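You operate a simulated robot arm through the tools that you are given. There is no shell and no other tool.

You run a simulated two-armed robot. Do the job below in one go: nothing can be reset, and whatever is moved stays where it is left.

## Task
Fill the generator to MAX, shut the vent, set the orange card's pressure, then switch the heat on.

Only the result counts: the job must be done as asked and must still hold three seconds after the hand-in. Knocking over, shifting, dropping, spilling or breaking anything else fails it.

## Robot
Two 7-joint arms with fingered hands on one trunk that stands fixed in place. Base frame: the origin is at the foot of the trunk, x ahead of it, y to its left, z up. Lengths are in mm, angles in rad, forces in N, time in s.
The left shoulder is at [70, 154, 1322], the right one opposite. With the tool pointing down near the work surface each hand reaches from about 120 to 360 mm from the base axis, measured 20 degrees to its own side. Payload 3.9 kg a hand.
The TCP of each hand is the grasp point between the finger pads, 30 mm short of the fingertips. In the tool frame z runs along the fingers and y along their closing line. Largest opening 104 mm; the body of the gripper starts 35 mm behind the TCP. The gripper is a hand of 4 fingers: y runs from the thumb to the fingers, the wrist lies at [-17, -104, -178] in the tool frame, and closing takes about 1.5 s.
Orientation is that of the tool frame in the base frame, as a unit quaternion [x, y, z, w]. With the fingers straight down and the wrist toward the robot, the tool's x, y and z point along [0, 1, 0], [1, 0, 0] and [0, 0, -1] of the base frame.

## Interface
- The arms move only by the tool drive_tool. It takes "left_commands", "right_commands" or both (then of equal length, played together; a hand with none holds still); each is a list of rows, each an object (a shift or turn left out is 0, a gripper value left out holds the last) with "angular": the turn, a rotation vector about the tool's x, y, z in units of 45 degrees (1.0 is 45 degrees), a list of three; "xyz": the shift along the tool's x, y, z in units of 400 mm (1.0 is 400 mm), a list of three. In form: [{"angular": [wx, wy, wz], "xyz": [dx, dy, dz]}, ...]. A call has 1 to 20 rows; each row is the pose to reach, as a shift and turn from the pose commanded when the call began, along the tool's axes at that moment. "left_fingers" and "right_fingers" are, for a hand that has rows, the opening, from 0 (shut) to 1 (fully open), set as the call begins (left out, the last holds). A call with a number of a shift or a turn outside -1 to 1 is refused whole. Rows are played at 5 a second. More than 50 mm and 0.15 rad between two rows, or a gripper value outside its range, and nothing of the call is played. Where a pose cannot be reached the arm comes as near as it can. A force on the tool above 40 N (or 10 N above the force at the start of the call, whichever is more), or a blocked arm, ends the call early, and 0.2 s more pass. Each finger travels about 72 mm/s and halts on what it meets, pressing with about 26 N; the grip force reading is that of the motor and also rises with nothing between the fingers. The clock runs only during rows and for 0.2 s after the last one: add rows that repeat a pose to give the fingers time. It gives the time, the measured TCP pose, the force on the tool (base axes), the opening and the grip force at its end, in the units of the frame above (readings bear some noise), with the torque about the TCP (base axes, N m) and any sound that the robot's microphone picked up, and new pictures: "views" is both (left out), scene, wrist or none (wrist: the cameras of the hands that moved).
- Cameras (640 x 400 px; columns grow to the right, rows downward): "scene" is now at [140.8, 7.4, 1544.6]; the picture's right is [0.18, -0.98, 0.00], its down [-0.64, -0.12, -0.76] and it looks along [0.75, 0.14, -0.65] (base axes); focal length 214 px, centre (320, 200). "left" rides on the left gripper at [-66, -90, -126] in its tool frame; the picture's right is [-0.78, -0.30, 0.56], its down [0.57, -0.70, 0.42] and it looks along [0.26, 0.65, 0.71] (tool axes); focal length 275 px, centre (320, 200). "right" rides on the right gripper at [66, -90, -126] in its tool frame; the picture's right is [-0.78, 0.30, -0.56], its down [-0.57, -0.70, 0.42] and it looks along [-0.27, 0.65, 0.71] (tool axes); focal length 275 px, centre (320, 200). There is no depth. A picture from a camera that has moved, and an enlarged one, comes with that camera's place and axes in the base frame and with its lens. The place of the scene camera against the robot may be out by one fixed shift of up to 12 mm in any direction.
- lift_body(by): slides the trunk up (or, below 0, down) by that many mm; the arms and the scene camera ride with it, the base frame stays. It gives what a move gives, with no picture.
- curl_fingers(index, middle, ring, thumb_bend, thumb_turn, hand): sets how far each is bent, from 0 (flat) to 1 (curled in); at 0.3 the hand is open as for a grip, at 0.7 the pads meet at the TCP. One left out holds its place. A second passes; each finger stops where it meets its share of the squeeze, and holds until it gets a number again. A gripper value or a shape takes the hand back. It gives what a move gives, with no picture; readings hold the bend of each and the force on the fingers (four entries, about 0 where the hand has none), thumb and palm. thumb_turn goes from beside the hand (0) to across from the fingers (1), as for a grip.
- set_grasp(shape, hand): the hand has 4 fingers and takes this shape, open, in about a second: jaw (thumb against the fingers, like two jaws); tri (thumb and two fingers); tip (a fingertip pinch); poke (one finger out to press); point (the index stretched); flat (the hand flat); cup (the hand cupped); fist (a fist). The gripper value then closes the fingers along that shape, each until it touches; the sizes above hold for jaw. It gives what a move gives, with no picture.
- aim_head(pan, tilt): turns the head with the scene camera to pan (to the left, within 1.501 rad either way) and tilt (down, from -0.506 to 1.204), counted from straight ahead of the robot. It gives what a move gives, and a new picture of the scene camera.
- inspect(camera, box): a new picture of the part [left, top, right, bottom] of that camera's present view, enlarged. No time passes.
- job_done(): hands the job in; it is judged then, once.

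Places have to be worked out from the pictures, the camera data and where the tool is seen. Open the grippers and draw the arms clear of the work before you hand the job in, unless the task says otherwise.

The tools are called after ">>>" as a command line: name --argument value ..., lists and objects as JSON in quotes. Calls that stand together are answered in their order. drive_tool: Moves the arms, as the interface text tells. Its arguments: {"type":"object","properties":{"left_commands":{"type":"array"},"left_fingers":{"type":"number"},"right_commands":{"type":"array"},"right_fingers":{"type":"number"},"views":{"type":"string","enum":["both","scene","wrist","none"]}},"required":[]} The other tools are called the same way: lift_body (by) slides the trunk up or down; set_grasp (shape, hand) gives the hand a shape; curl_fingers (index, middle, ring, thumb_bend, thumb_turn, hand) moves the fingers one by one; aim_head (pan, tilt) turns the head that bears the scene camera; inspect (camera, box) takes an enlarged picture of a part of a camera's view; job_done () hands the job in.

At the start:

```text
clock: 0.0
left_tool_pos: [497.9, 218.5, 1466.6]
left_orientation: [0.707, 0.707, -0.001, 0.0]
left_force: [-0.2, -0.4, 0.6]
left_torque: [-0.01, 0.02, -0.03]
left_finger_gap: 103.6
left_grasp_force: 0.1
left_shape: jaw
left_bend: [0.3, 0.3, 0.3, 0.3, 0.97]
left_finger forces: [0.0, 0.0, 0.0, 0.0, 0.1, 0.0]
right_tool_pos: [519.8, -219.9, 1383.1]
right_orientation: [0.707, 0.707, 0.0, 0.001]
right_force: [0.4, 0.5, 0.4]
right_torque: [-0.02, 0.0, 0.05]
right_finger_gap: 103.9
right_grasp_force: 0.0
right_shape: jaw
right_bend: [0.3, 0.3, 0.3, 0.3, 0.97]
right_finger forces: [0.0, 0.0, 0.0, 0.0, 0.1, 0.0]
trunk travel left (down, up): [-775.0, 165.0]
head pan, tilt: [0.182, 0.702]
```

scene: 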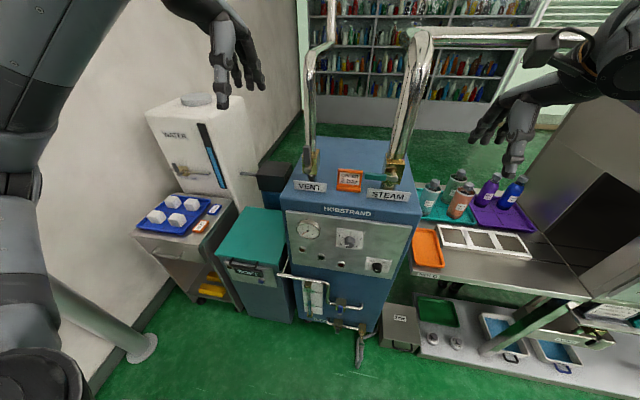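
right: 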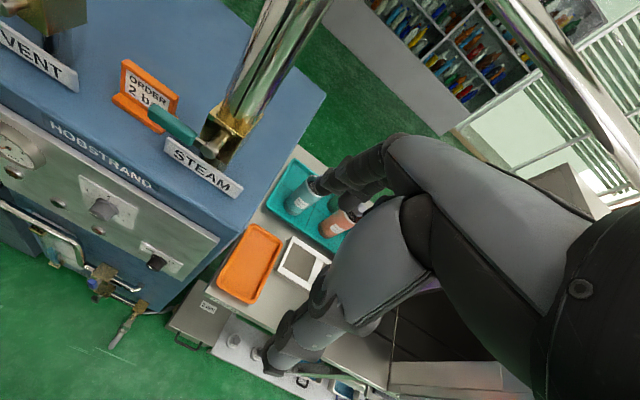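
left: 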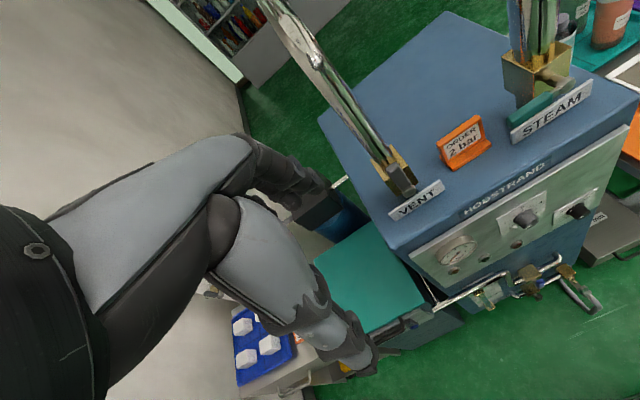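

The scene shows a blue steam generator (HOBSTRAND) with VENT and STEAM pipes on top, an orange order card, a front panel with gauge and knobs, and a sight glass with piping below. I'll look closer at each part before moving.

>>> inspect --camera "scene" --box '[270, 130, 430, 230]'

>>> inspect --camera "scene" --box '[270, 200, 430, 300]'

>>> inspect --camera "scene" --box '[270, 260, 430, 360]'

>>> inspect --camera "scene" --box '[130, 90, 290, 190]'

>>> inspect --camera "scene" --box '[130, 180, 290, 280]'

>>> inspect --camera "right" --box '[0, 0, 320, 200]'

>>> inspect --camera "right" --box '[0, 150, 320, 350]'

>>> inspect --camera "left" --box '[320, 0, 640, 200]'

>>> inspect --camera "left" --box '[320, 150, 640, 350]'

```text
4.00 times, centred on (350, 180) of scene
camera zoom: at [140.8, 7.4, 1544.6], right [0.18, -0.98, 0.0], down [-0.64, -0.12, -0.76], along [0.75, 0.14, -0.65], focal length 858 px, centre (200, 280)
```

zoom: 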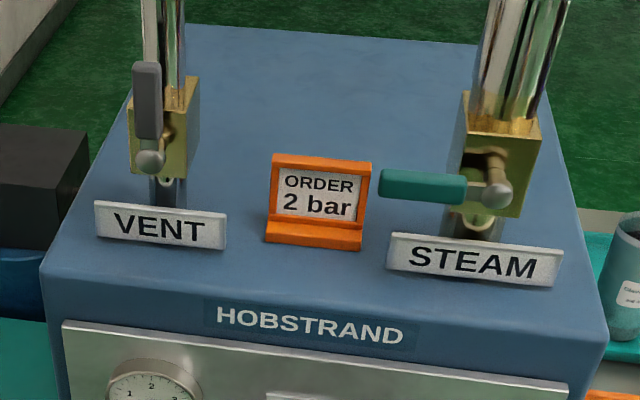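

```text
4.00 times, centred on (350, 250) of scene
camera zoom: at [140.8, 7.4, 1544.6], right [0.18, -0.98, 0.0], down [-0.64, -0.12, -0.76], along [0.75, 0.14, -0.65], focal length 858 px, centre (200, 0)
```

zoom: 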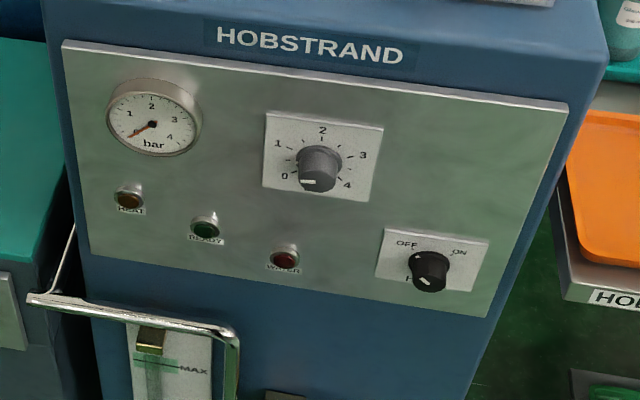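

```text
4.00 times, centred on (350, 310) of scene
camera zoom: at [140.8, 7.4, 1544.6], right [0.18, -0.98, 0.0], down [-0.64, -0.12, -0.76], along [0.75, 0.14, -0.65], focal length 858 px, centre (200, -240)
```

zoom: 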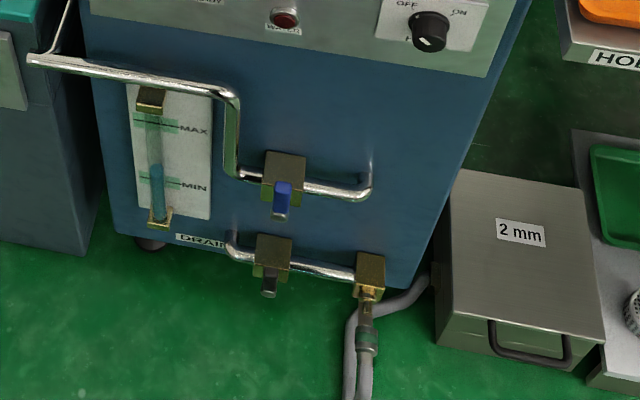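

```text
4.00 times, centred on (210, 140) of scene
camera zoom: at [140.8, 7.4, 1544.6], right [0.18, -0.98, 0.0], down [-0.64, -0.12, -0.76], along [0.75, 0.14, -0.65], focal length 858 px, centre (760, 440)
```

zoom: 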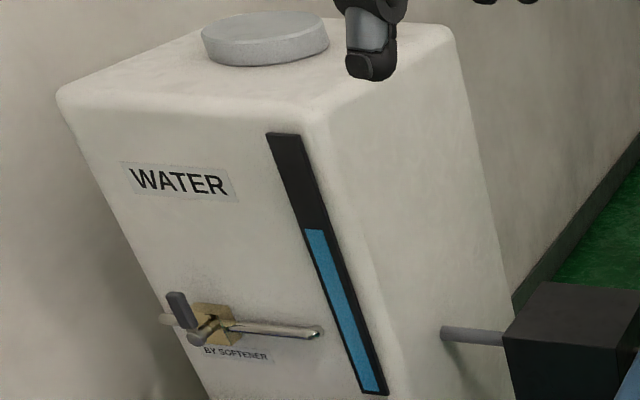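

```text
4.00 times, centred on (210, 230) of scene
camera zoom: at [140.8, 7.4, 1544.6], right [0.18, -0.98, 0.0], down [-0.64, -0.12, -0.76], along [0.75, 0.14, -0.65], focal length 858 px, centre (760, 80)
```

zoom: 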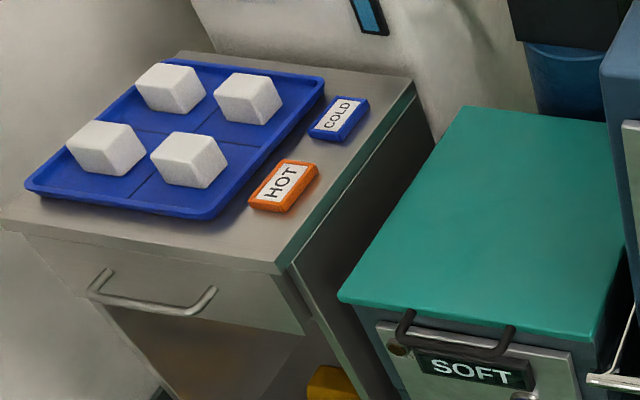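

```text
2.00 times, centred on (160, 100) of right
camera zoom: at [430.5, -153.2, 1508.7], right [0.3, -0.78, 0.56], down [-0.7, -0.57, -0.42], along [0.65, -0.27, -0.71], focal length 551 px, centre (640, 400)
```

zoom: 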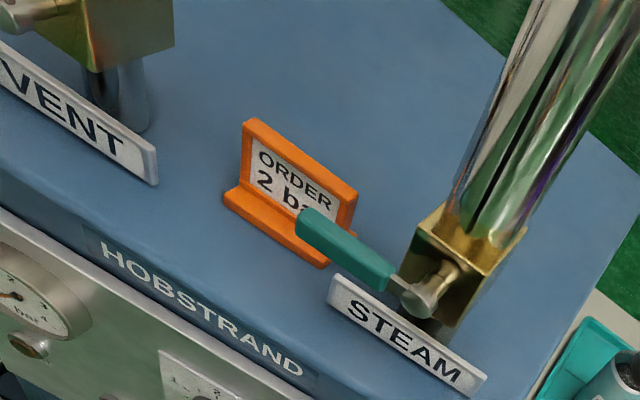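

```text
2.00 times, centred on (160, 250) of right
camera zoom: at [430.5, -153.2, 1508.7], right [0.3, -0.78, 0.56], down [-0.7, -0.57, -0.42], along [0.65, -0.27, -0.71], focal length 551 px, centre (640, 100)
```

zoom: 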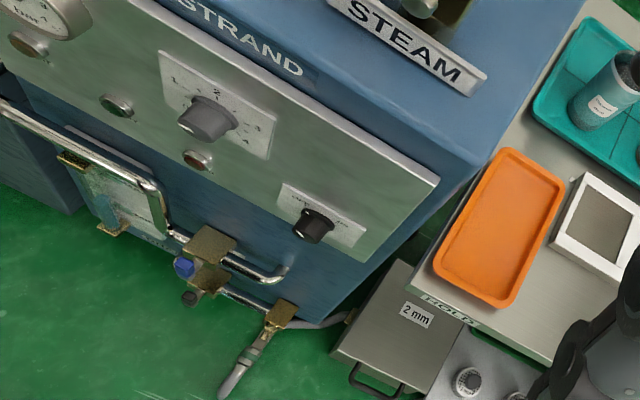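

```text
2.00 times, centred on (480, 100) of left
camera zoom: at [408.9, 151.4, 1591.9], right [-0.3, -0.78, -0.56], down [-0.7, 0.57, -0.42], along [0.65, 0.26, -0.71], focal length 551 px, centre (0, 400)
```

zoom: 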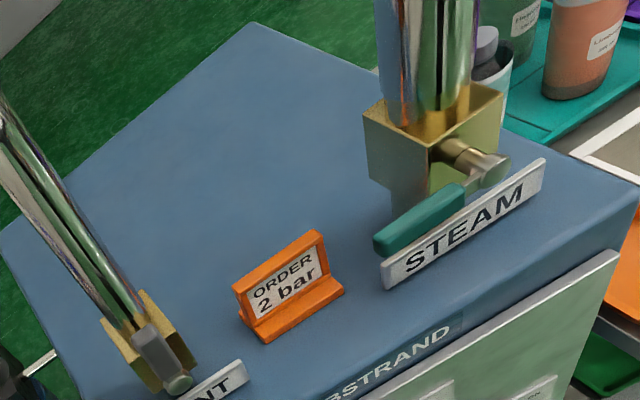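

```text
2.00 times, centred on (480, 250) of left
camera zoom: at [408.9, 151.4, 1591.9], right [-0.3, -0.78, -0.56], down [-0.7, 0.57, -0.42], along [0.65, 0.26, -0.71], focal length 551 px, centre (0, 100)
```

zoom: 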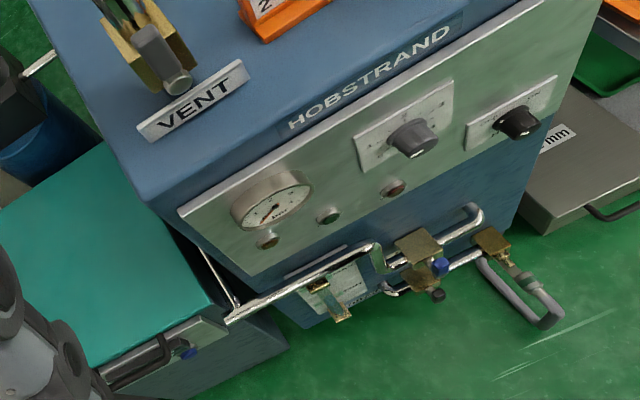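

Triangulating puts the steam handle pivot near (665,-105,1201), the pressure knob near (618,-6,954), the heat switch near (610,-116,851) and the blue feed handle near (576,-8,520). I'll enlarge further to read labels and valve states.

>>> inspect --camera "scene" --box '[355, 250, 395, 275]'

>>> inspect --camera "scene" --box '[330, 222, 370, 252]'

>>> inspect --camera "scene" --box '[290, 275, 354, 325]'

>>> inspect --camera "scene" --box '[310, 300, 374, 350]'

>>> inspect --camera "scene" --box '[215, 250, 295, 300]'

>>> inspect --camera "left" --box '[360, 280, 500, 380]'

>>> inspect --camera "right" --box '[0, 230, 160, 330]'

>>> inspect --camera "scene" --box '[400, 160, 640, 310]'

```text
16.00 times, centred on (375, 262) of scene
camera zoom: at [140.8, 7.4, 1544.6], right [0.18, -0.98, 0.0], down [-0.64, -0.12, -0.76], along [0.75, 0.14, -0.65], focal length 3432 px, centre (-560, -800)
```

zoom: 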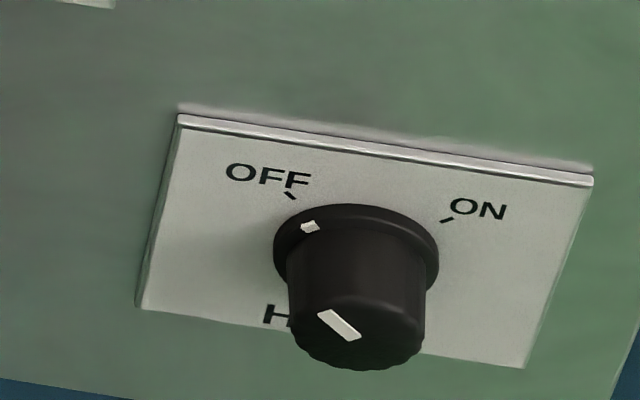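

```text
13.33 times, centred on (350, 237) of scene
camera zoom: at [140.8, 7.4, 1544.6], right [0.18, -0.98, 0.0], down [-0.64, -0.12, -0.76], along [0.75, 0.14, -0.65], focal length 2860 px, centre (-80, -293)
```

zoom: 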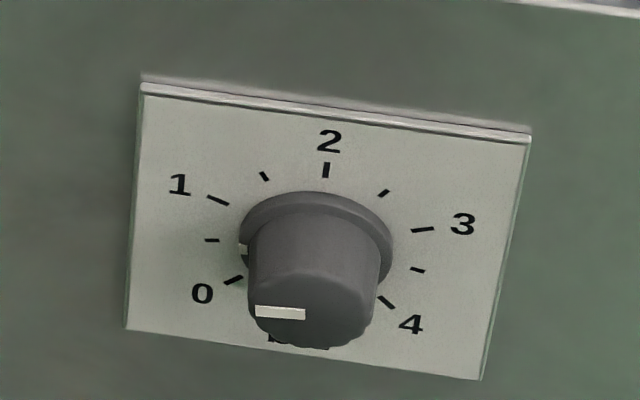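

```text
8.00 times, centred on (322, 300) of scene
camera zoom: at [140.8, 7.4, 1544.6], right [0.18, -0.98, 0.0], down [-0.64, -0.12, -0.76], along [0.75, 0.14, -0.65], focal length 1716 px, centre (304, -600)
```

zoom: 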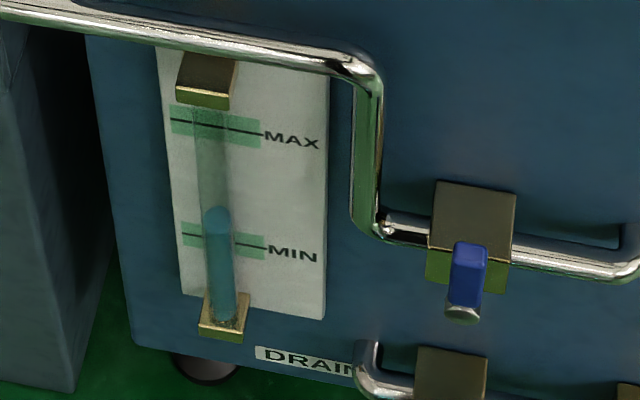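

```text
8.00 times, centred on (342, 325) of scene
camera zoom: at [140.8, 7.4, 1544.6], right [0.18, -0.98, 0.0], down [-0.64, -0.12, -0.76], along [0.75, 0.14, -0.65], focal length 1716 px, centre (144, -800)
```

zoom: 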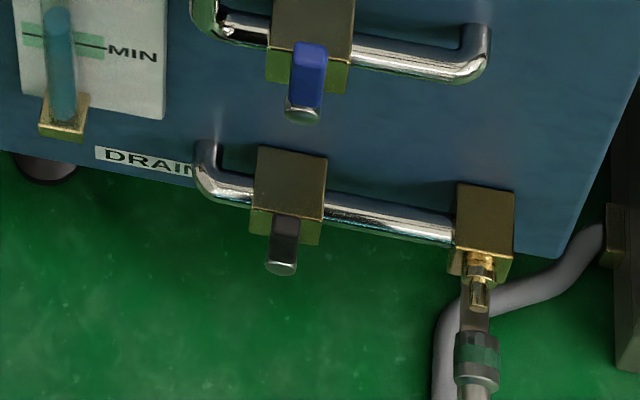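

```text
8.00 times, centred on (255, 275) of scene
camera zoom: at [140.8, 7.4, 1544.6], right [0.18, -0.98, 0.0], down [-0.64, -0.12, -0.76], along [0.75, 0.14, -0.65], focal length 1716 px, centre (840, -400)
```

zoom: 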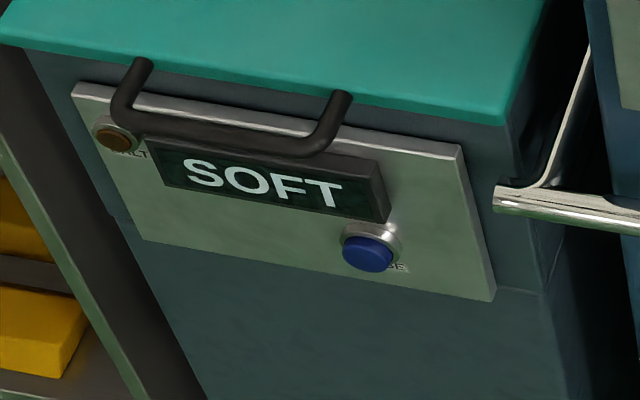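

```text
4.00 times, centred on (430, 330) of left
camera zoom: at [408.9, 151.4, 1591.9], right [-0.3, -0.78, -0.56], down [-0.7, 0.57, -0.42], along [0.65, 0.26, -0.71], focal length 1101 px, centre (-120, -320)
```

zoom: 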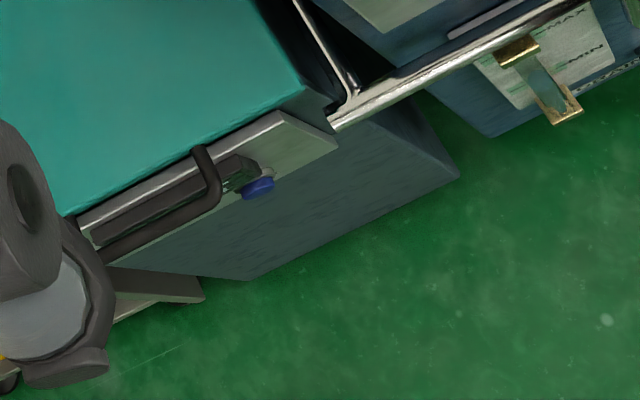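

```text
4.00 times, centred on (80, 280) of right
camera zoom: at [430.5, -153.2, 1508.7], right [0.3, -0.78, 0.56], down [-0.7, -0.57, -0.42], along [0.65, -0.27, -0.71], focal length 1101 px, centre (1280, -120)
```

zoom: 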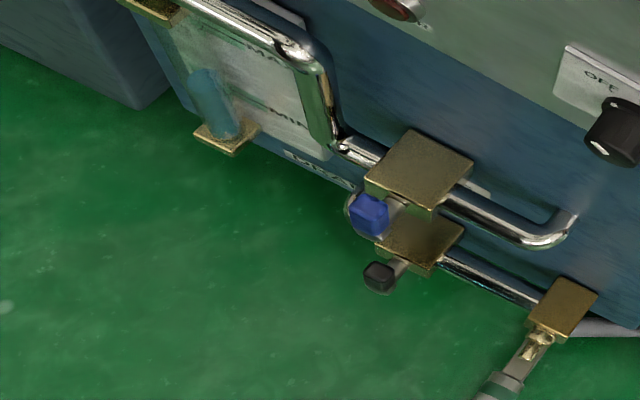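

```text
2.67 times, centred on (520, 235) of scene
camera zoom: at [140.8, 7.4, 1544.6], right [0.18, -0.98, 0.0], down [-0.64, -0.12, -0.76], along [0.75, 0.14, -0.65], focal length 572 px, centre (-213, 107)
```

zoom: 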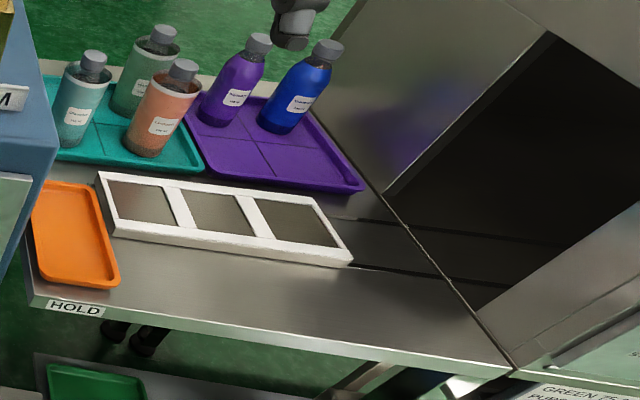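

Everything reads as follows: vent lever up (open), steam lever level (closed), blue feed lever up across its level pipe (closed), drain closed, softener SOFT, card says 2 bar, heat at OFF, and the water just above MIN. First I turn the right hand to point forward while drawing it back a little, and draw the left hand back.

>>> drive_tool --right_commands '[{"angular": [-0.16, 0, 0], "xyz": [0, -0.03, 0]}, {"angular": [-0.32, 0, 0], "xyz": [0, -0.06, 0]}, {"angular": [-0.48, 0, 0], "xyz": [0, -0.09, 0]}, {"angular": [-0.64, 0, 0], "xyz": [0, -0.12, 0]}, {"angular": [-0.8, 0, 0], "xyz": [0, -0.12, 0]}, {"angular": [-0.95, 0, 0], "xyz": [0, -0.12, 0]}]' --left_commands '[{"xyz": [0, -0.05, 0]}, {"xyz": [0, -0.1, 0]}, {"xyz": [0, -0.15, 0]}, {"xyz": [0, -0.2, 0]}, {"xyz": [0, -0.2, 0]}, {"xyz": [0, -0.2, 0]}]' --views "both"

```text
clock: 1.6
left_tool_pos: [418.5, 223.6, 1464.2]
left_orientation: [0.707, 0.708, -0.001, 0.001]
left_force: [-0.2, 0.2, 0.0]
left_torque: [-0.04, 0.0, 0.01]
left_finger_gap: 103.7
left_grasp_force: 0.0
left_shape: jaw
left_bend: [0.3, 0.3, 0.3, 0.3, 0.97]
left_finger forces: [0.0, 0.0, 0.1, 0.1, 0.0, 0.1]
right_tool_pos: [484.2, -241.7, 1404.2]
right_orientation: [0.671, 0.637, 0.223, 0.307]
right_force: [0.3, 0.3, -1.1]
right_torque: [-0.01, 0.01, -0.02]
right_finger_gap: 103.8
right_grasp_force: 0.1
right_shape: jaw
right_bend: [0.3, 0.3, 0.3, 0.3, 0.97]
right_finger forces: [0.0, 0.0, 0.0, 0.1, 0.0, 0.0]
right hand out of reach, approached as far as the arm can: row 3, 4, 5, 6
trunk travel left (down, up): [-775.0, 165.0]
head pan, tilt: [0.182, 0.702]
stopped in row 6 (right hand): the arm was blocked; the commanded pose is now the measured one
camera scene: at [141.1, 12.3, 1544.5], right [0.18, -0.98, 0.0], down [-0.64, -0.12, -0.76], along [0.75, 0.14, -0.65], focal length 214 px, centre (320, 200)
camera right: at [340.2, -160.9, 1425.2], right [-0.24, -0.7, 0.67], down [-0.26, -0.62, -0.74], along [0.94, -0.35, -0.03], focal length 275 px, centre (320, 200)
camera left: at [329.1, 157.2, 1590.5], right [-0.3, -0.78, -0.55], down [-0.7, 0.57, -0.43], along [0.65, 0.26, -0.71], focal length 275 px, centre (320, 200)
```

scene: 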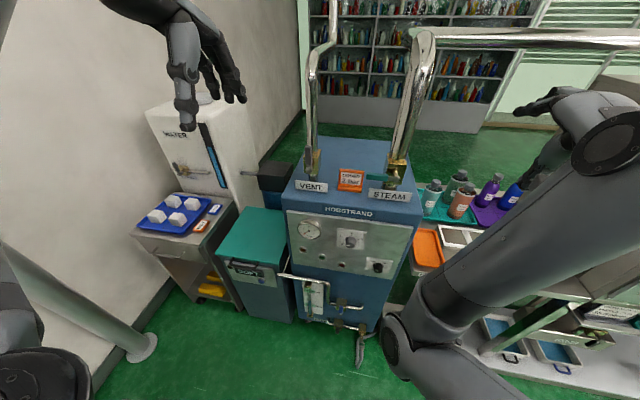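
right: 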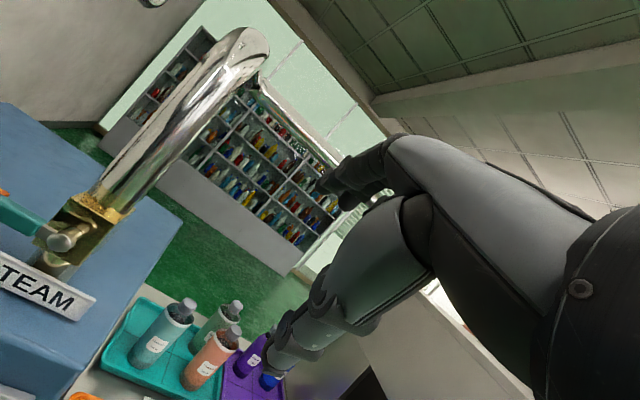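
left: 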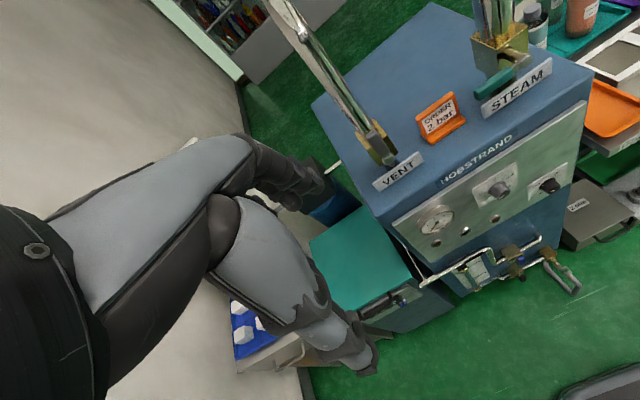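

The 45° turn was reached but further turning is blocked because the wrist is too close to the shoulder, so I lower the right hand about 250 mm relative to the trunk before turning further.

>>> drive_tool --right_commands '[{"xyz": [0.0096, -0.0725, 0.074]}, {"xyz": [0.0192, -0.145, 0.148]}, {"xyz": [0.0288, -0.2175, 0.222]}, {"xyz": [0.0383, -0.29, 0.297]}, {"xyz": [0.048, -0.3625, 0.371]}, {"xyz": [0.0575, -0.435, 0.445]}, {"xyz": [0.067, -0.508, 0.519]}, {"xyz": [0.067, -0.508, 0.519]}]' --views "both"

```text
clock: 2.1
left_tool_pos: [417.7, 219.4, 1466.3]
left_orientation: [0.707, 0.707, -0.001, -0.001]
left_force: [0.6, 0.4, 0.9]
left_torque: [0.0, 0.0, -0.04]
left_finger_gap: 103.9
left_grasp_force: 0.1
left_shape: jaw
left_bend: [0.3, 0.3, 0.3, 0.3, 0.97]
left_finger forces: [0.1, 0.0, 0.0, 0.1, 0.0, 0.1]
right_tool_pos: [500.4, -273.1, 1382.0]
right_orientation: [0.671, 0.613, 0.186, 0.373]
right_force: [0.5, -1.1, -0.5]
right_torque: [-0.03, -0.03, 0.02]
right_finger_gap: 103.8
right_grasp_force: 0.1
right_shape: jaw
right_bend: [0.3, 0.3, 0.3, 0.3, 0.97]
right_finger forces: [0.0, 0.1, 0.0, 0.0, 0.0, 0.0]
right hand out of reach, approached as far as the arm can: row 1, 2
trunk travel left (down, up): [-775.0, 165.0]
head pan, tilt: [0.182, 0.702]
stopped in row 2 (right hand): the arm was blocked; the commanded pose is now the measured one
camera scene: at [141.1, 7.3, 1544.6], right [0.18, -0.98, 0.0], down [-0.64, -0.12, -0.76], along [0.75, 0.14, -0.65], focal length 214 px, centre (320, 200)
camera right: at [362.1, -178.9, 1383.8], right [-0.33, -0.59, 0.74], down [-0.28, -0.69, -0.67], along [0.9, -0.43, 0.06], focal length 275 px, centre (320, 200)
```

scene: 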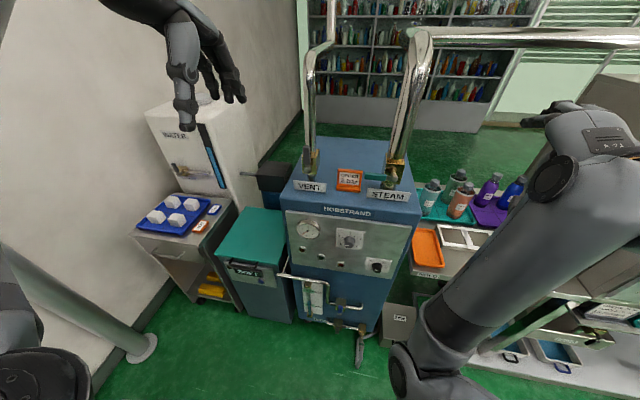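
right: 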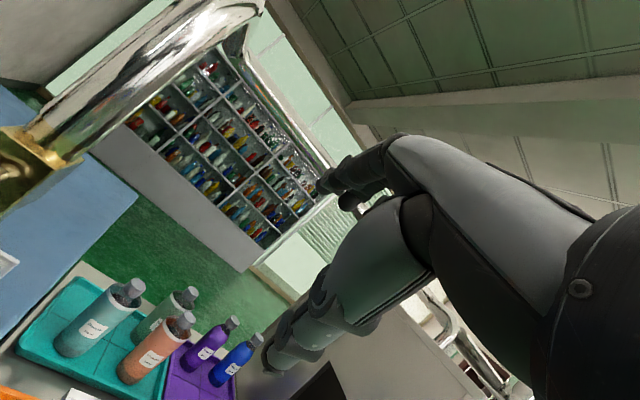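

The elbow swung inward and the wrist hit a limit, so I turn the right hand back to pointing down first, staying clear of everything at this height.

>>> drive_tool --right_commands '[{"angular": [0.166, 0.055, -0.017]}, {"angular": [0.332, 0.111, -0.035]}, {"angular": [0.498, 0.166, -0.052]}, {"angular": [0.664, 0.222, -0.069]}, {"angular": [0.83, 0.277, -0.087]}, {"angular": [0.996, 0.333, -0.104]}, {"angular": [0.996, 0.333, -0.104]}]' --views "scene"

```text
clock: 3.6
left_tool_pos: [418.9, 219.4, 1465.6]
left_orientation: [0.708, 0.706, 0.001, 0.0]
left_force: [-0.1, 0.0, 0.5]
left_torque: [0.0, 0.0, -0.01]
left_finger_gap: 103.8
left_grasp_force: 0.1
left_shape: jaw
left_bend: [0.3, 0.3, 0.3, 0.3, 0.97]
left_finger forces: [0.0, 0.1, 0.1, 0.1, 0.0, 0.0]
right_tool_pos: [488.5, -338.3, 1394.0]
right_orientation: [0.759, 0.65, 0.017, 0.033]
right_force: [-0.2, 0.0, -0.1]
right_torque: [0.01, -0.02, 0.01]
right_finger_gap: 104.0
right_grasp_force: 0.1
right_shape: jaw
right_bend: [0.3, 0.3, 0.3, 0.3, 0.97]
right_finger forces: [0.0, 0.0, 0.0, 0.0, 0.0, 0.1]
right hand out of reach, approached as far as the arm can: row 5, 6, 7
trunk travel left (down, up): [-775.0, 165.0]
head pan, tilt: [0.182, 0.702]
stopped in row 7 (right hand): the arm was blocked; the commanded pose is now the measured one
camera scene: at [140.8, 7.5, 1544.5], right [0.18, -0.98, 0.0], down [-0.64, -0.12, -0.76], along [0.75, 0.14, -0.65], focal length 214 px, centre (320, 200)
```

scene: 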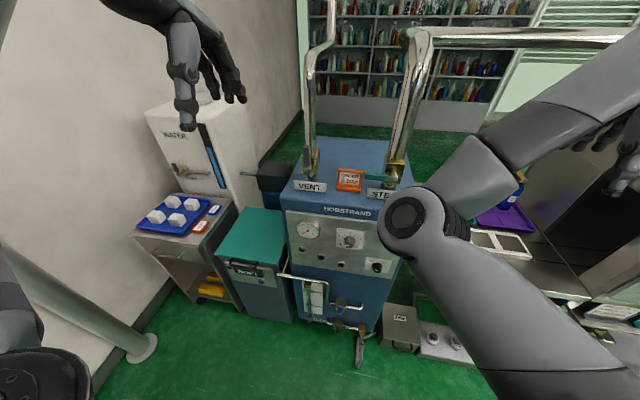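

The elbow is now bent inward in front of the camera; I move the right hand down, back and inward to a more natural place to see whether the arm unwinds.

>>> drive_tool --right_commands '[{"xyz": [0.046, -0.037, 0.0775]}, {"xyz": [0.0925, -0.074, 0.155]}, {"xyz": [0.139, -0.1115, 0.2325]}, {"xyz": [0.185, -0.149, 0.31]}, {"xyz": [0.231, -0.186, 0.3875]}, {"xyz": [0.2775, -0.223, 0.465]}, {"xyz": [0.2775, -0.223, 0.465]}]' --views "scene"

```text
clock: 5.0
left_tool_pos: [416.6, 219.3, 1466.7]
left_orientation: [0.707, 0.707, 0.0, 0.001]
left_force: [-0.6, 0.5, 1.1]
left_torque: [-0.02, -0.02, 0.0]
left_finger_gap: 103.6
left_grasp_force: 0.2
left_shape: jaw
left_bend: [0.3, 0.3, 0.3, 0.3, 0.97]
left_finger forces: [0.0, 0.0, 0.0, 0.1, 0.0, 0.0]
right_tool_pos: [438.9, -283.4, 1236.9]
right_orientation: [0.778, 0.616, -0.017, 0.122]
right_force: [-0.6, 0.0, 0.5]
right_torque: [-0.03, 0.05, 0.0]
right_finger_gap: 103.7
right_grasp_force: 0.0
right_shape: jaw
right_bend: [0.3, 0.3, 0.3, 0.3, 0.97]
right_finger forces: [0.1, 0.0, 0.0, 0.0, 0.1, 0.1]
right hand out of reach, approached as far as the arm can: row 2, 3, 4, 5
trunk travel left (down, up): [-775.0, 165.0]
head pan, tilt: [0.182, 0.702]
stopped in row 7 (right hand): the arm was blocked; the commanded pose is now the measured one
camera scene: at [138.1, 8.7, 1544.9], right [0.18, -0.98, 0.0], down [-0.63, -0.12, -0.76], along [0.75, 0.14, -0.64], focal length 214 px, centre (320, 200)
```

scene: 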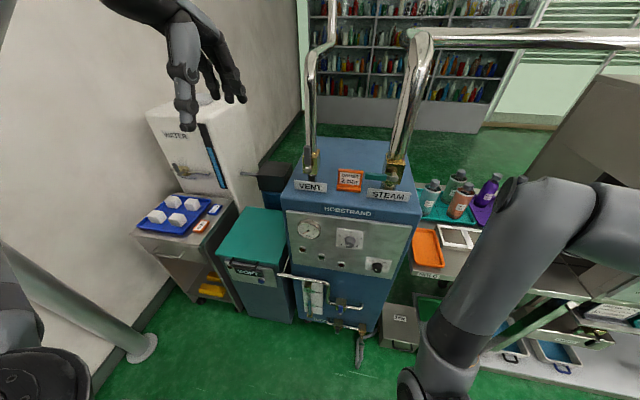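

The hand has come down and the elbow is lower now; I keep moving straight down another 150 mm.

>>> drive_tool --right_commands '[{"xyz": [0.0165, -0.016, 0.091]}, {"xyz": [0.033, -0.0315, 0.182]}, {"xyz": [0.0495, -0.047, 0.273]}, {"xyz": [0.066, -0.063, 0.364]}, {"xyz": [0.066, -0.063, 0.364]}]' --views "both"

```text
clock: 6.2
left_tool_pos: [417.3, 218.8, 1465.7]
left_orientation: [0.707, 0.707, 0.0, 0.0]
left_force: [-0.7, 0.5, 0.2]
left_torque: [-0.01, 0.02, 0.01]
left_finger_gap: 103.7
left_grasp_force: 0.0
left_shape: jaw
left_bend: [0.3, 0.3, 0.3, 0.3, 0.97]
left_finger forces: [0.1, 0.1, 0.1, 0.0, 0.0, 0.0]
right_tool_pos: [444.7, -303.8, 1097.4]
right_orientation: [0.767, 0.619, -0.047, 0.164]
right_force: [0.9, 0.1, 0.5]
right_torque: [-0.01, 0.04, 0.0]
right_finger_gap: 103.8
right_grasp_force: 0.0
right_shape: jaw
right_bend: [0.3, 0.3, 0.3, 0.3, 0.97]
right_finger forces: [0.0, 0.0, 0.0, 0.0, 0.0, 0.0]
trunk travel left (down, up): [-775.0, 165.0]
head pan, tilt: [0.182, 0.702]
camera scene: at [140.6, 7.6, 1544.6], right [0.18, -0.98, 0.0], down [-0.64, -0.12, -0.76], along [0.75, 0.14, -0.65], focal length 214 px, centre (320, 200)
camera right: at [357.0, -186.8, 1179.4], right [0.03, -0.61, 0.8], down [-0.75, -0.54, -0.38], along [0.66, -0.59, -0.47], focal length 275 px, centre (320, 200)
```

scene: 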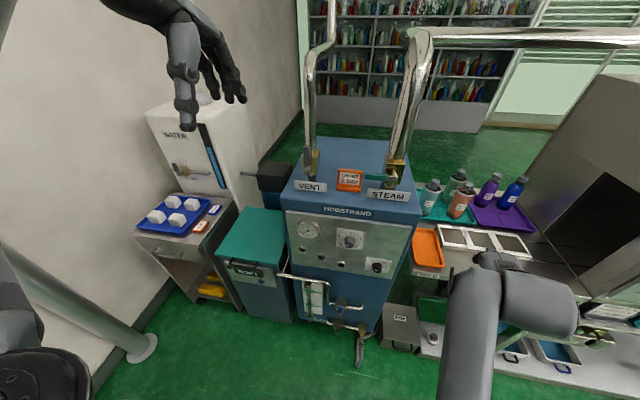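
right: 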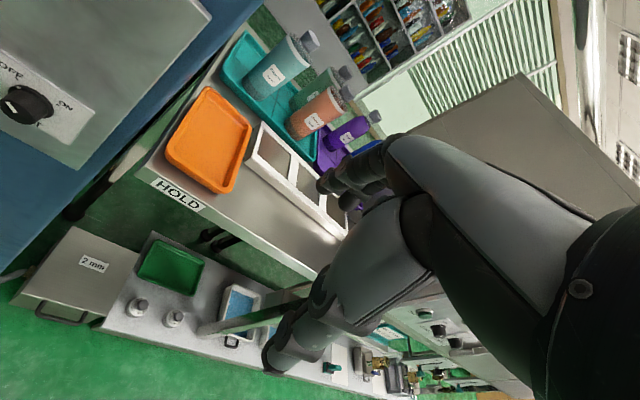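

The arm is in a natural elbow-low posture now. I turn the hand toward forward-pointing in two halves, starting with this one.

>>> drive_tool --right_commands '[{"angular": [-0.147, 0.042, 0.007]}, {"angular": [-0.293, 0.083, 0.015]}, {"angular": [-0.44, 0.125, 0.022]}, {"angular": [-0.587, 0.167, 0.029]}, {"angular": [-0.733, 0.208, 0.037]}, {"angular": [-0.88, 0.25, 0.044]}, {"angular": [-0.88, 0.25, 0.044]}]' --views "scene"

```text
clock: 7.8
left_tool_pos: [418.3, 219.6, 1466.3]
left_orientation: [0.707, 0.707, 0.0, 0.0]
left_force: [-0.3, -0.2, 0.8]
left_torque: [-0.01, 0.02, -0.02]
left_finger_gap: 103.6
left_grasp_force: 0.0
left_shape: jaw
left_bend: [0.3, 0.3, 0.3, 0.3, 0.97]
left_finger forces: [0.0, 0.0, 0.0, 0.1, 0.1, 0.0]
right_tool_pos: [443.9, -281.9, 1089.1]
right_orientation: [0.68, 0.601, 0.261, 0.331]
right_force: [0.6, 0.3, 0.9]
right_torque: [0.0, 0.02, -0.01]
right_finger_gap: 104.2
right_grasp_force: 0.1
right_shape: jaw
right_bend: [0.3, 0.3, 0.3, 0.3, 0.97]
right_finger forces: [0.0, 0.1, 0.0, 0.0, 0.0, 0.1]
trunk travel left (down, up): [-775.0, 165.0]
head pan, tilt: [0.182, 0.702]
camera scene: at [140.7, 7.6, 1544.6], right [0.18, -0.98, 0.0], down [-0.64, -0.12, -0.76], along [0.75, 0.14, -0.65], focal length 214 px, centre (320, 200)
```

scene: 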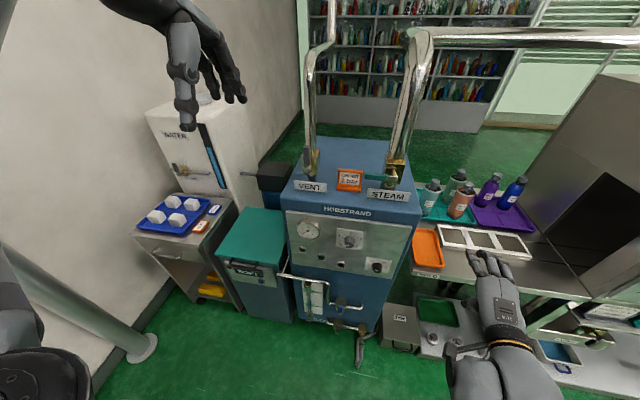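

That worked: palm down, fingers forward-down. I finish the turn to point straight ahead.

>>> drive_tool --right_commands '[{"angular": [-0.149, 0.032, -0.002]}, {"angular": [-0.299, 0.065, -0.004]}, {"angular": [-0.448, 0.097, -0.006]}, {"angular": [-0.597, 0.129, -0.008]}, {"angular": [-0.747, 0.162, -0.01]}, {"angular": [-0.896, 0.194, -0.012]}, {"angular": [-0.896, 0.194, -0.012]}]' --views "both"

```text
clock: 9.4
left_tool_pos: [418.3, 217.8, 1465.9]
left_orientation: [0.707, 0.707, 0.0, 0.0]
left_force: [0.3, 0.0, 0.0]
left_torque: [0.0, -0.02, 0.01]
left_finger_gap: 103.6
left_grasp_force: 0.0
left_shape: jaw
left_bend: [0.3, 0.3, 0.3, 0.3, 0.97]
left_finger forces: [0.0, 0.1, 0.0, 0.1, 0.0, 0.0]
right_tool_pos: [439.9, -284.2, 1086.5]
right_orientation: [0.524, 0.477, 0.501, 0.497]
right_force: [-0.4, -0.2, -0.2]
right_torque: [-0.01, 0.0, -0.02]
right_finger_gap: 104.2
right_grasp_force: 0.0
right_shape: jaw
right_bend: [0.3, 0.3, 0.3, 0.3, 0.97]
right_finger forces: [0.1, 0.0, 0.0, 0.0, 0.0, 0.1]
trunk travel left (down, up): [-775.0, 165.0]
head pan, tilt: [0.182, 0.702]
camera scene: at [140.5, 7.6, 1544.6], right [0.18, -0.98, 0.0], down [-0.64, -0.12, -0.76], along [0.75, 0.14, -0.65], focal length 214 px, centre (320, 200)
camera right: at [318.4, -208.2, 999.9], right [-0.59, -0.77, 0.26], down [0.4, -0.55, -0.73], along [0.7, -0.33, 0.63], focal length 275 px, centre (320, 200)
```

scene: 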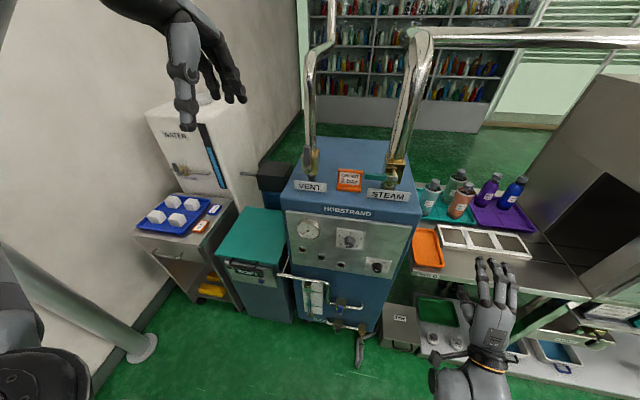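
right: 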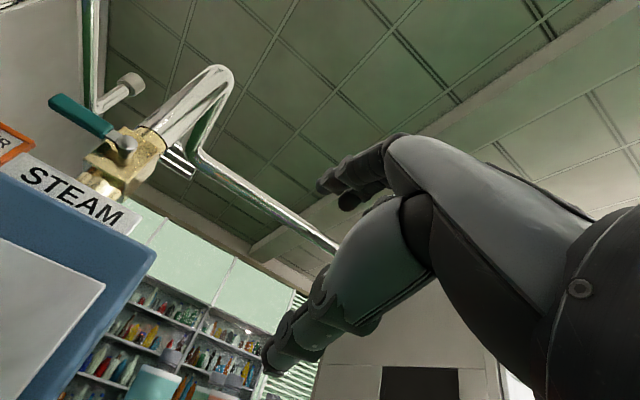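

The right hand now points straight ahead at (440,-284,1087). I lower the trunk 520 mm so that this hand comes to feed-valve height; both hands are well in front of the machines (x under 480).

>>> lift_body --by -250

>>> lift_body --by -250

>>> aim_head --pan 0.05 --tilt 0.75

```text
clock: 11.9
left_tool_pos: [417.4, 219.3, 1217.2]
left_orientation: [0.707, 0.707, 0.0, 0.0]
left_force: [0.1, -0.3, 0.5]
left_torque: [0.0, 0.02, -0.02]
left_finger_gap: 103.8
left_grasp_force: 0.0
left_shape: jaw
left_bend: [0.3, 0.3, 0.3, 0.3, 0.97]
left_finger forces: [0.0, 0.0, 0.1, 0.0, 0.1, 0.0]
right_tool_pos: [440.7, -284.5, 835.4]
right_orientation: [0.524, 0.478, 0.502, 0.496]
right_force: [-0.2, 0.1, 0.5]
right_torque: [0.0, -0.01, 0.02]
right_finger_gap: 103.9
right_grasp_force: 0.1
right_shape: jaw
right_bend: [0.3, 0.3, 0.3, 0.3, 0.97]
right_finger forces: [0.1, 0.0, 0.0, 0.0, 0.1, 0.0]
trunk travel left (down, up): [-525.0, 415.0]
head pan, tilt: [0.182, 0.702]
```

```text
clock: 14.5
left_tool_pos: [417.5, 219.1, 966.7]
left_orientation: [0.708, 0.706, 0.0, 0.0]
left_force: [-0.1, 0.4, -0.3]
left_torque: [0.02, 0.02, 0.03]
left_finger_gap: 103.6
left_grasp_force: 0.0
left_shape: jaw
left_bend: [0.3, 0.3, 0.3, 0.3, 0.97]
left_finger forces: [0.0, 0.0, 0.0, 0.0, 0.0, 0.0]
right_tool_pos: [441.5, -284.8, 585.9]
right_orientation: [0.524, 0.477, 0.501, 0.496]
right_force: [-0.6, 0.0, -0.1]
right_torque: [0.01, 0.0, -0.01]
right_finger_gap: 103.8
right_grasp_force: 0.1
right_shape: jaw
right_bend: [0.3, 0.3, 0.3, 0.3, 0.97]
right_finger forces: [0.0, 0.0, 0.0, 0.0, 0.1, 0.0]
trunk travel left (down, up): [-275.0, 665.0]
head pan, tilt: [0.182, 0.702]
```

```text
clock: 15.2
left_tool_pos: [417.2, 218.0, 965.9]
left_orientation: [0.707, 0.707, -0.001, 0.0]
left_force: [0.4, 0.4, 0.6]
left_torque: [-0.01, 0.0, -0.01]
left_finger_gap: 103.5
left_grasp_force: 0.0
left_shape: jaw
left_bend: [0.3, 0.3, 0.3, 0.3, 0.97]
left_finger forces: [0.0, 0.0, 0.1, 0.0, 0.1, 0.0]
right_tool_pos: [440.3, -283.2, 585.5]
right_orientation: [0.523, 0.478, 0.502, 0.495]
right_force: [-1.0, 0.1, -0.5]
right_torque: [0.0, -0.05, 0.03]
right_finger_gap: 104.1
right_grasp_force: 0.1
right_shape: jaw
right_bend: [0.3, 0.3, 0.3, 0.3, 0.97]
right_finger forces: [0.0, 0.1, 0.0, 0.0, 0.0, 0.0]
trunk travel left (down, up): [-275.0, 665.0]
head pan, tilt: [0.051, 0.75]
camera scene: at [140.0, -3.6, 1040.5], right [0.05, -1.0, 0.0], down [-0.68, -0.03, -0.73], along [0.73, 0.04, -0.68], focal length 214 px, centre (320, 200)
```

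scene: 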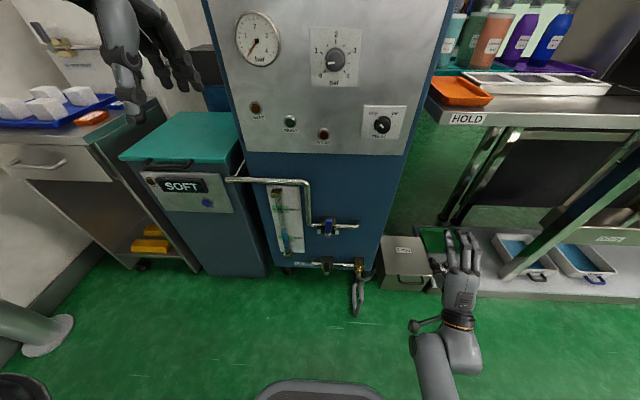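

The view of the sight glass and valves is good now. I enlarge the relevant parts.

>>> inspect --camera "scene" --box '[260, 170, 388, 290]'

>>> inspect --camera "scene" --box '[300, 200, 372, 245]'

>>> inspect --camera "scene" --box '[260, 180, 324, 260]'

>>> inspect --camera "scene" --box '[110, 150, 240, 220]'

>>> inspect --camera "scene" --box '[300, 15, 420, 145]'

>>> inspect --camera "scene" --box '[390, 220, 510, 400]'

```text
3.33 times, centred on (324, 230) of scene
camera zoom: at [140.0, -3.6, 1040.5], right [0.05, -1.0, 0.0], down [-0.68, -0.03, -0.73], along [0.73, 0.04, -0.68], focal length 715 px, centre (307, 100)
```

zoom: 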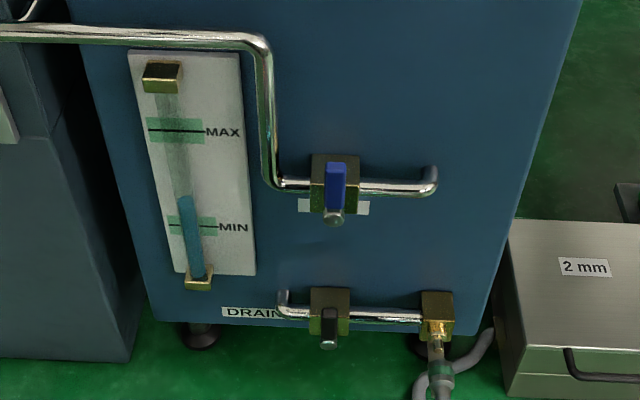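

```text
8.89 times, centred on (336, 222) of scene
camera zoom: at [140.0, -3.6, 1040.5], right [0.05, -1.0, 0.0], down [-0.68, -0.03, -0.73], along [0.73, 0.04, -0.68], focal length 1906 px, centre (178, 0)
```

zoom: 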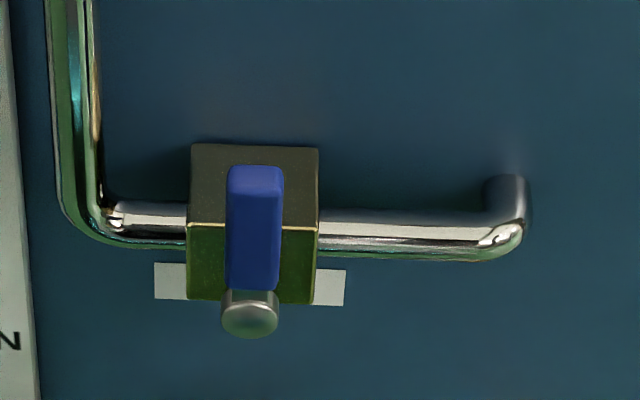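

```text
5.00 times, centred on (292, 220) of scene
camera zoom: at [140.0, -3.6, 1040.5], right [0.05, -1.0, 0.0], down [-0.68, -0.03, -0.73], along [0.73, 0.04, -0.68], focal length 1072 px, centre (460, 100)
```

zoom: 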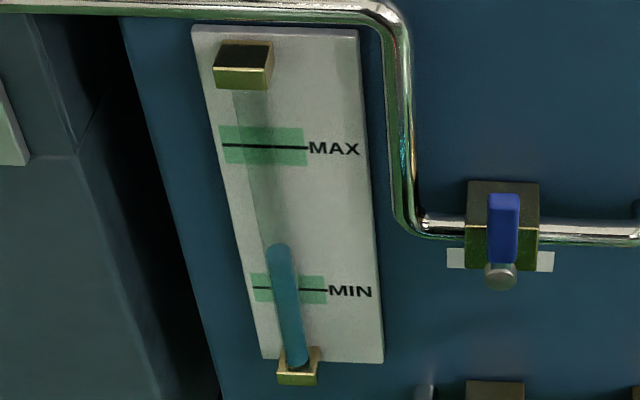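

```text
4.92 times, centred on (175, 185) of scene
camera zoom: at [140.0, -3.6, 1040.5], right [0.05, -1.0, 0.0], down [-0.68, -0.03, -0.73], along [0.73, 0.04, -0.68], focal length 1056 px, centre (1034, 274)
```

zoom: 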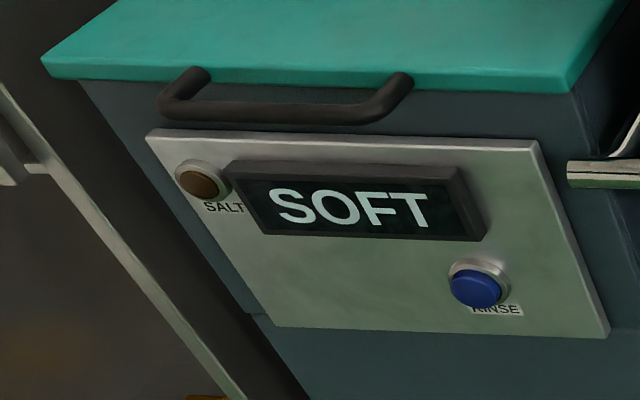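

```text
3.08 times, centred on (360, 80) of scene
camera zoom: at [140.0, -3.6, 1040.5], right [0.05, -1.0, 0.0], down [-0.68, -0.03, -0.73], along [0.73, 0.04, -0.68], focal length 660 px, centre (197, 569)
```

zoom: 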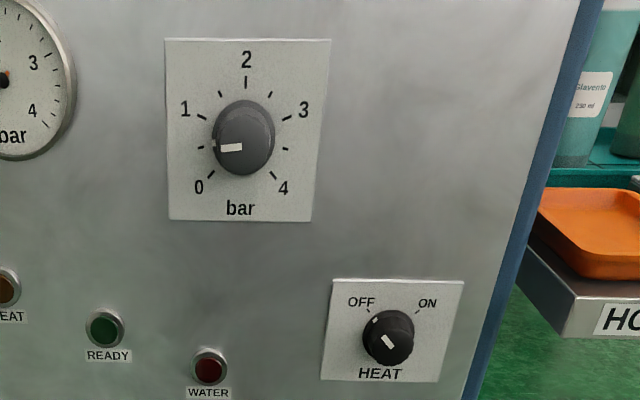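

```text
2.22 times, centred on (450, 310) of scene
camera zoom: at [140.0, -3.6, 1040.5], right [0.05, -1.0, 0.0], down [-0.68, -0.03, -0.73], along [0.73, 0.04, -0.68], focal length 477 px, centre (31, -44)
```

zoom: 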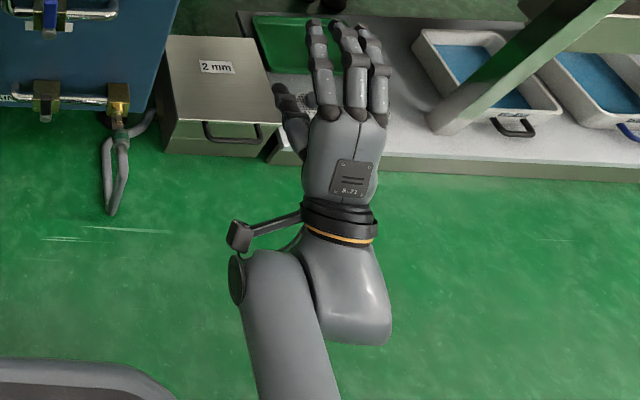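

Clear readings now: bolt of the blue feed lever at about (578,-7,474) with its tip up near z=551; pressure pointer sits at 0.5 (needs 90° clockwise to 2); heat is at OFF. I give the right hand the poke shape and look at where its finger lies.

>>> set_grasp --hand "right" --shape "poke"

>>> inspect --camera "scene" --box '[400, 215, 500, 335]'

>>> inspect --camera "right" --box '[0, 0, 640, 400]'

```text
clock: 16.1
left_tool_pos: [417.5, 218.4, 965.3]
left_orientation: [0.707, 0.707, 0.0, 0.0]
left_force: [-0.6, -0.2, 0.0]
left_torque: [0.0, -0.01, 0.0]
left_finger_gap: 103.9
left_grasp_force: 0.1
left_shape: jaw
left_bend: [0.3, 0.3, 0.3, 0.3, 0.97]
left_finger forces: [0.0, 0.0, 0.1, 0.0, 0.0, 0.0]
right_tool_pos: [441.5, -284.1, 585.0]
right_orientation: [0.524, 0.478, 0.502, 0.496]
right_force: [0.1, -0.5, -0.6]
right_torque: [0.0, 0.0, 0.02]
right_finger_gap: 0.1
right_grasp_force: 0.0
right_shape: poke
right_bend: [0.7, 0.7, 0.99, 1.0, 1.0]
right_finger forces: [0.1, 0.0, 0.1, 0.1, 0.1, 0.1]
trunk travel left (down, up): [-275.0, 665.0]
head pan, tilt: [0.051, 0.75]
```

```text
3.33 times, centred on (450, 275) of scene
camera zoom: at [140.0, -3.7, 1040.5], right [0.05, -1.0, 0.0], down [-0.68, -0.03, -0.73], along [0.73, 0.04, -0.68], focal length 715 px, centre (-113, -50)
```

zoom: 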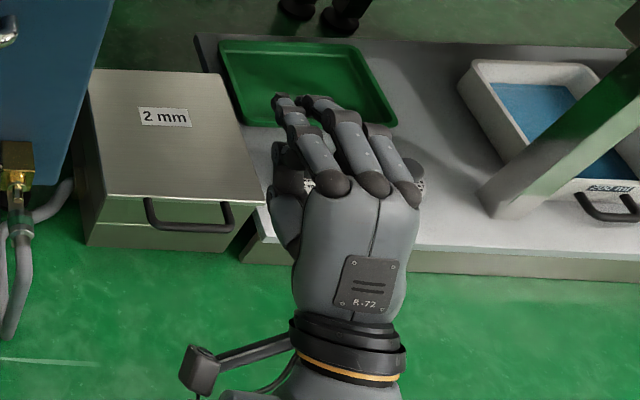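

```text
1.00 times, centred on (320, 200) of right (not enlarged: the box is as wide or as high as the picture)
camera zoom: at [318.5, -208.4, 500.0], right [-0.59, -0.77, 0.26], down [0.4, -0.55, -0.73], along [0.7, -0.33, 0.63], focal length 275 px, centre (320, 200)
```

zoom: 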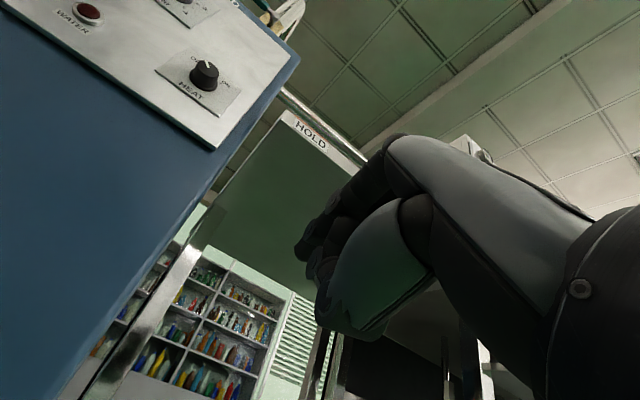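

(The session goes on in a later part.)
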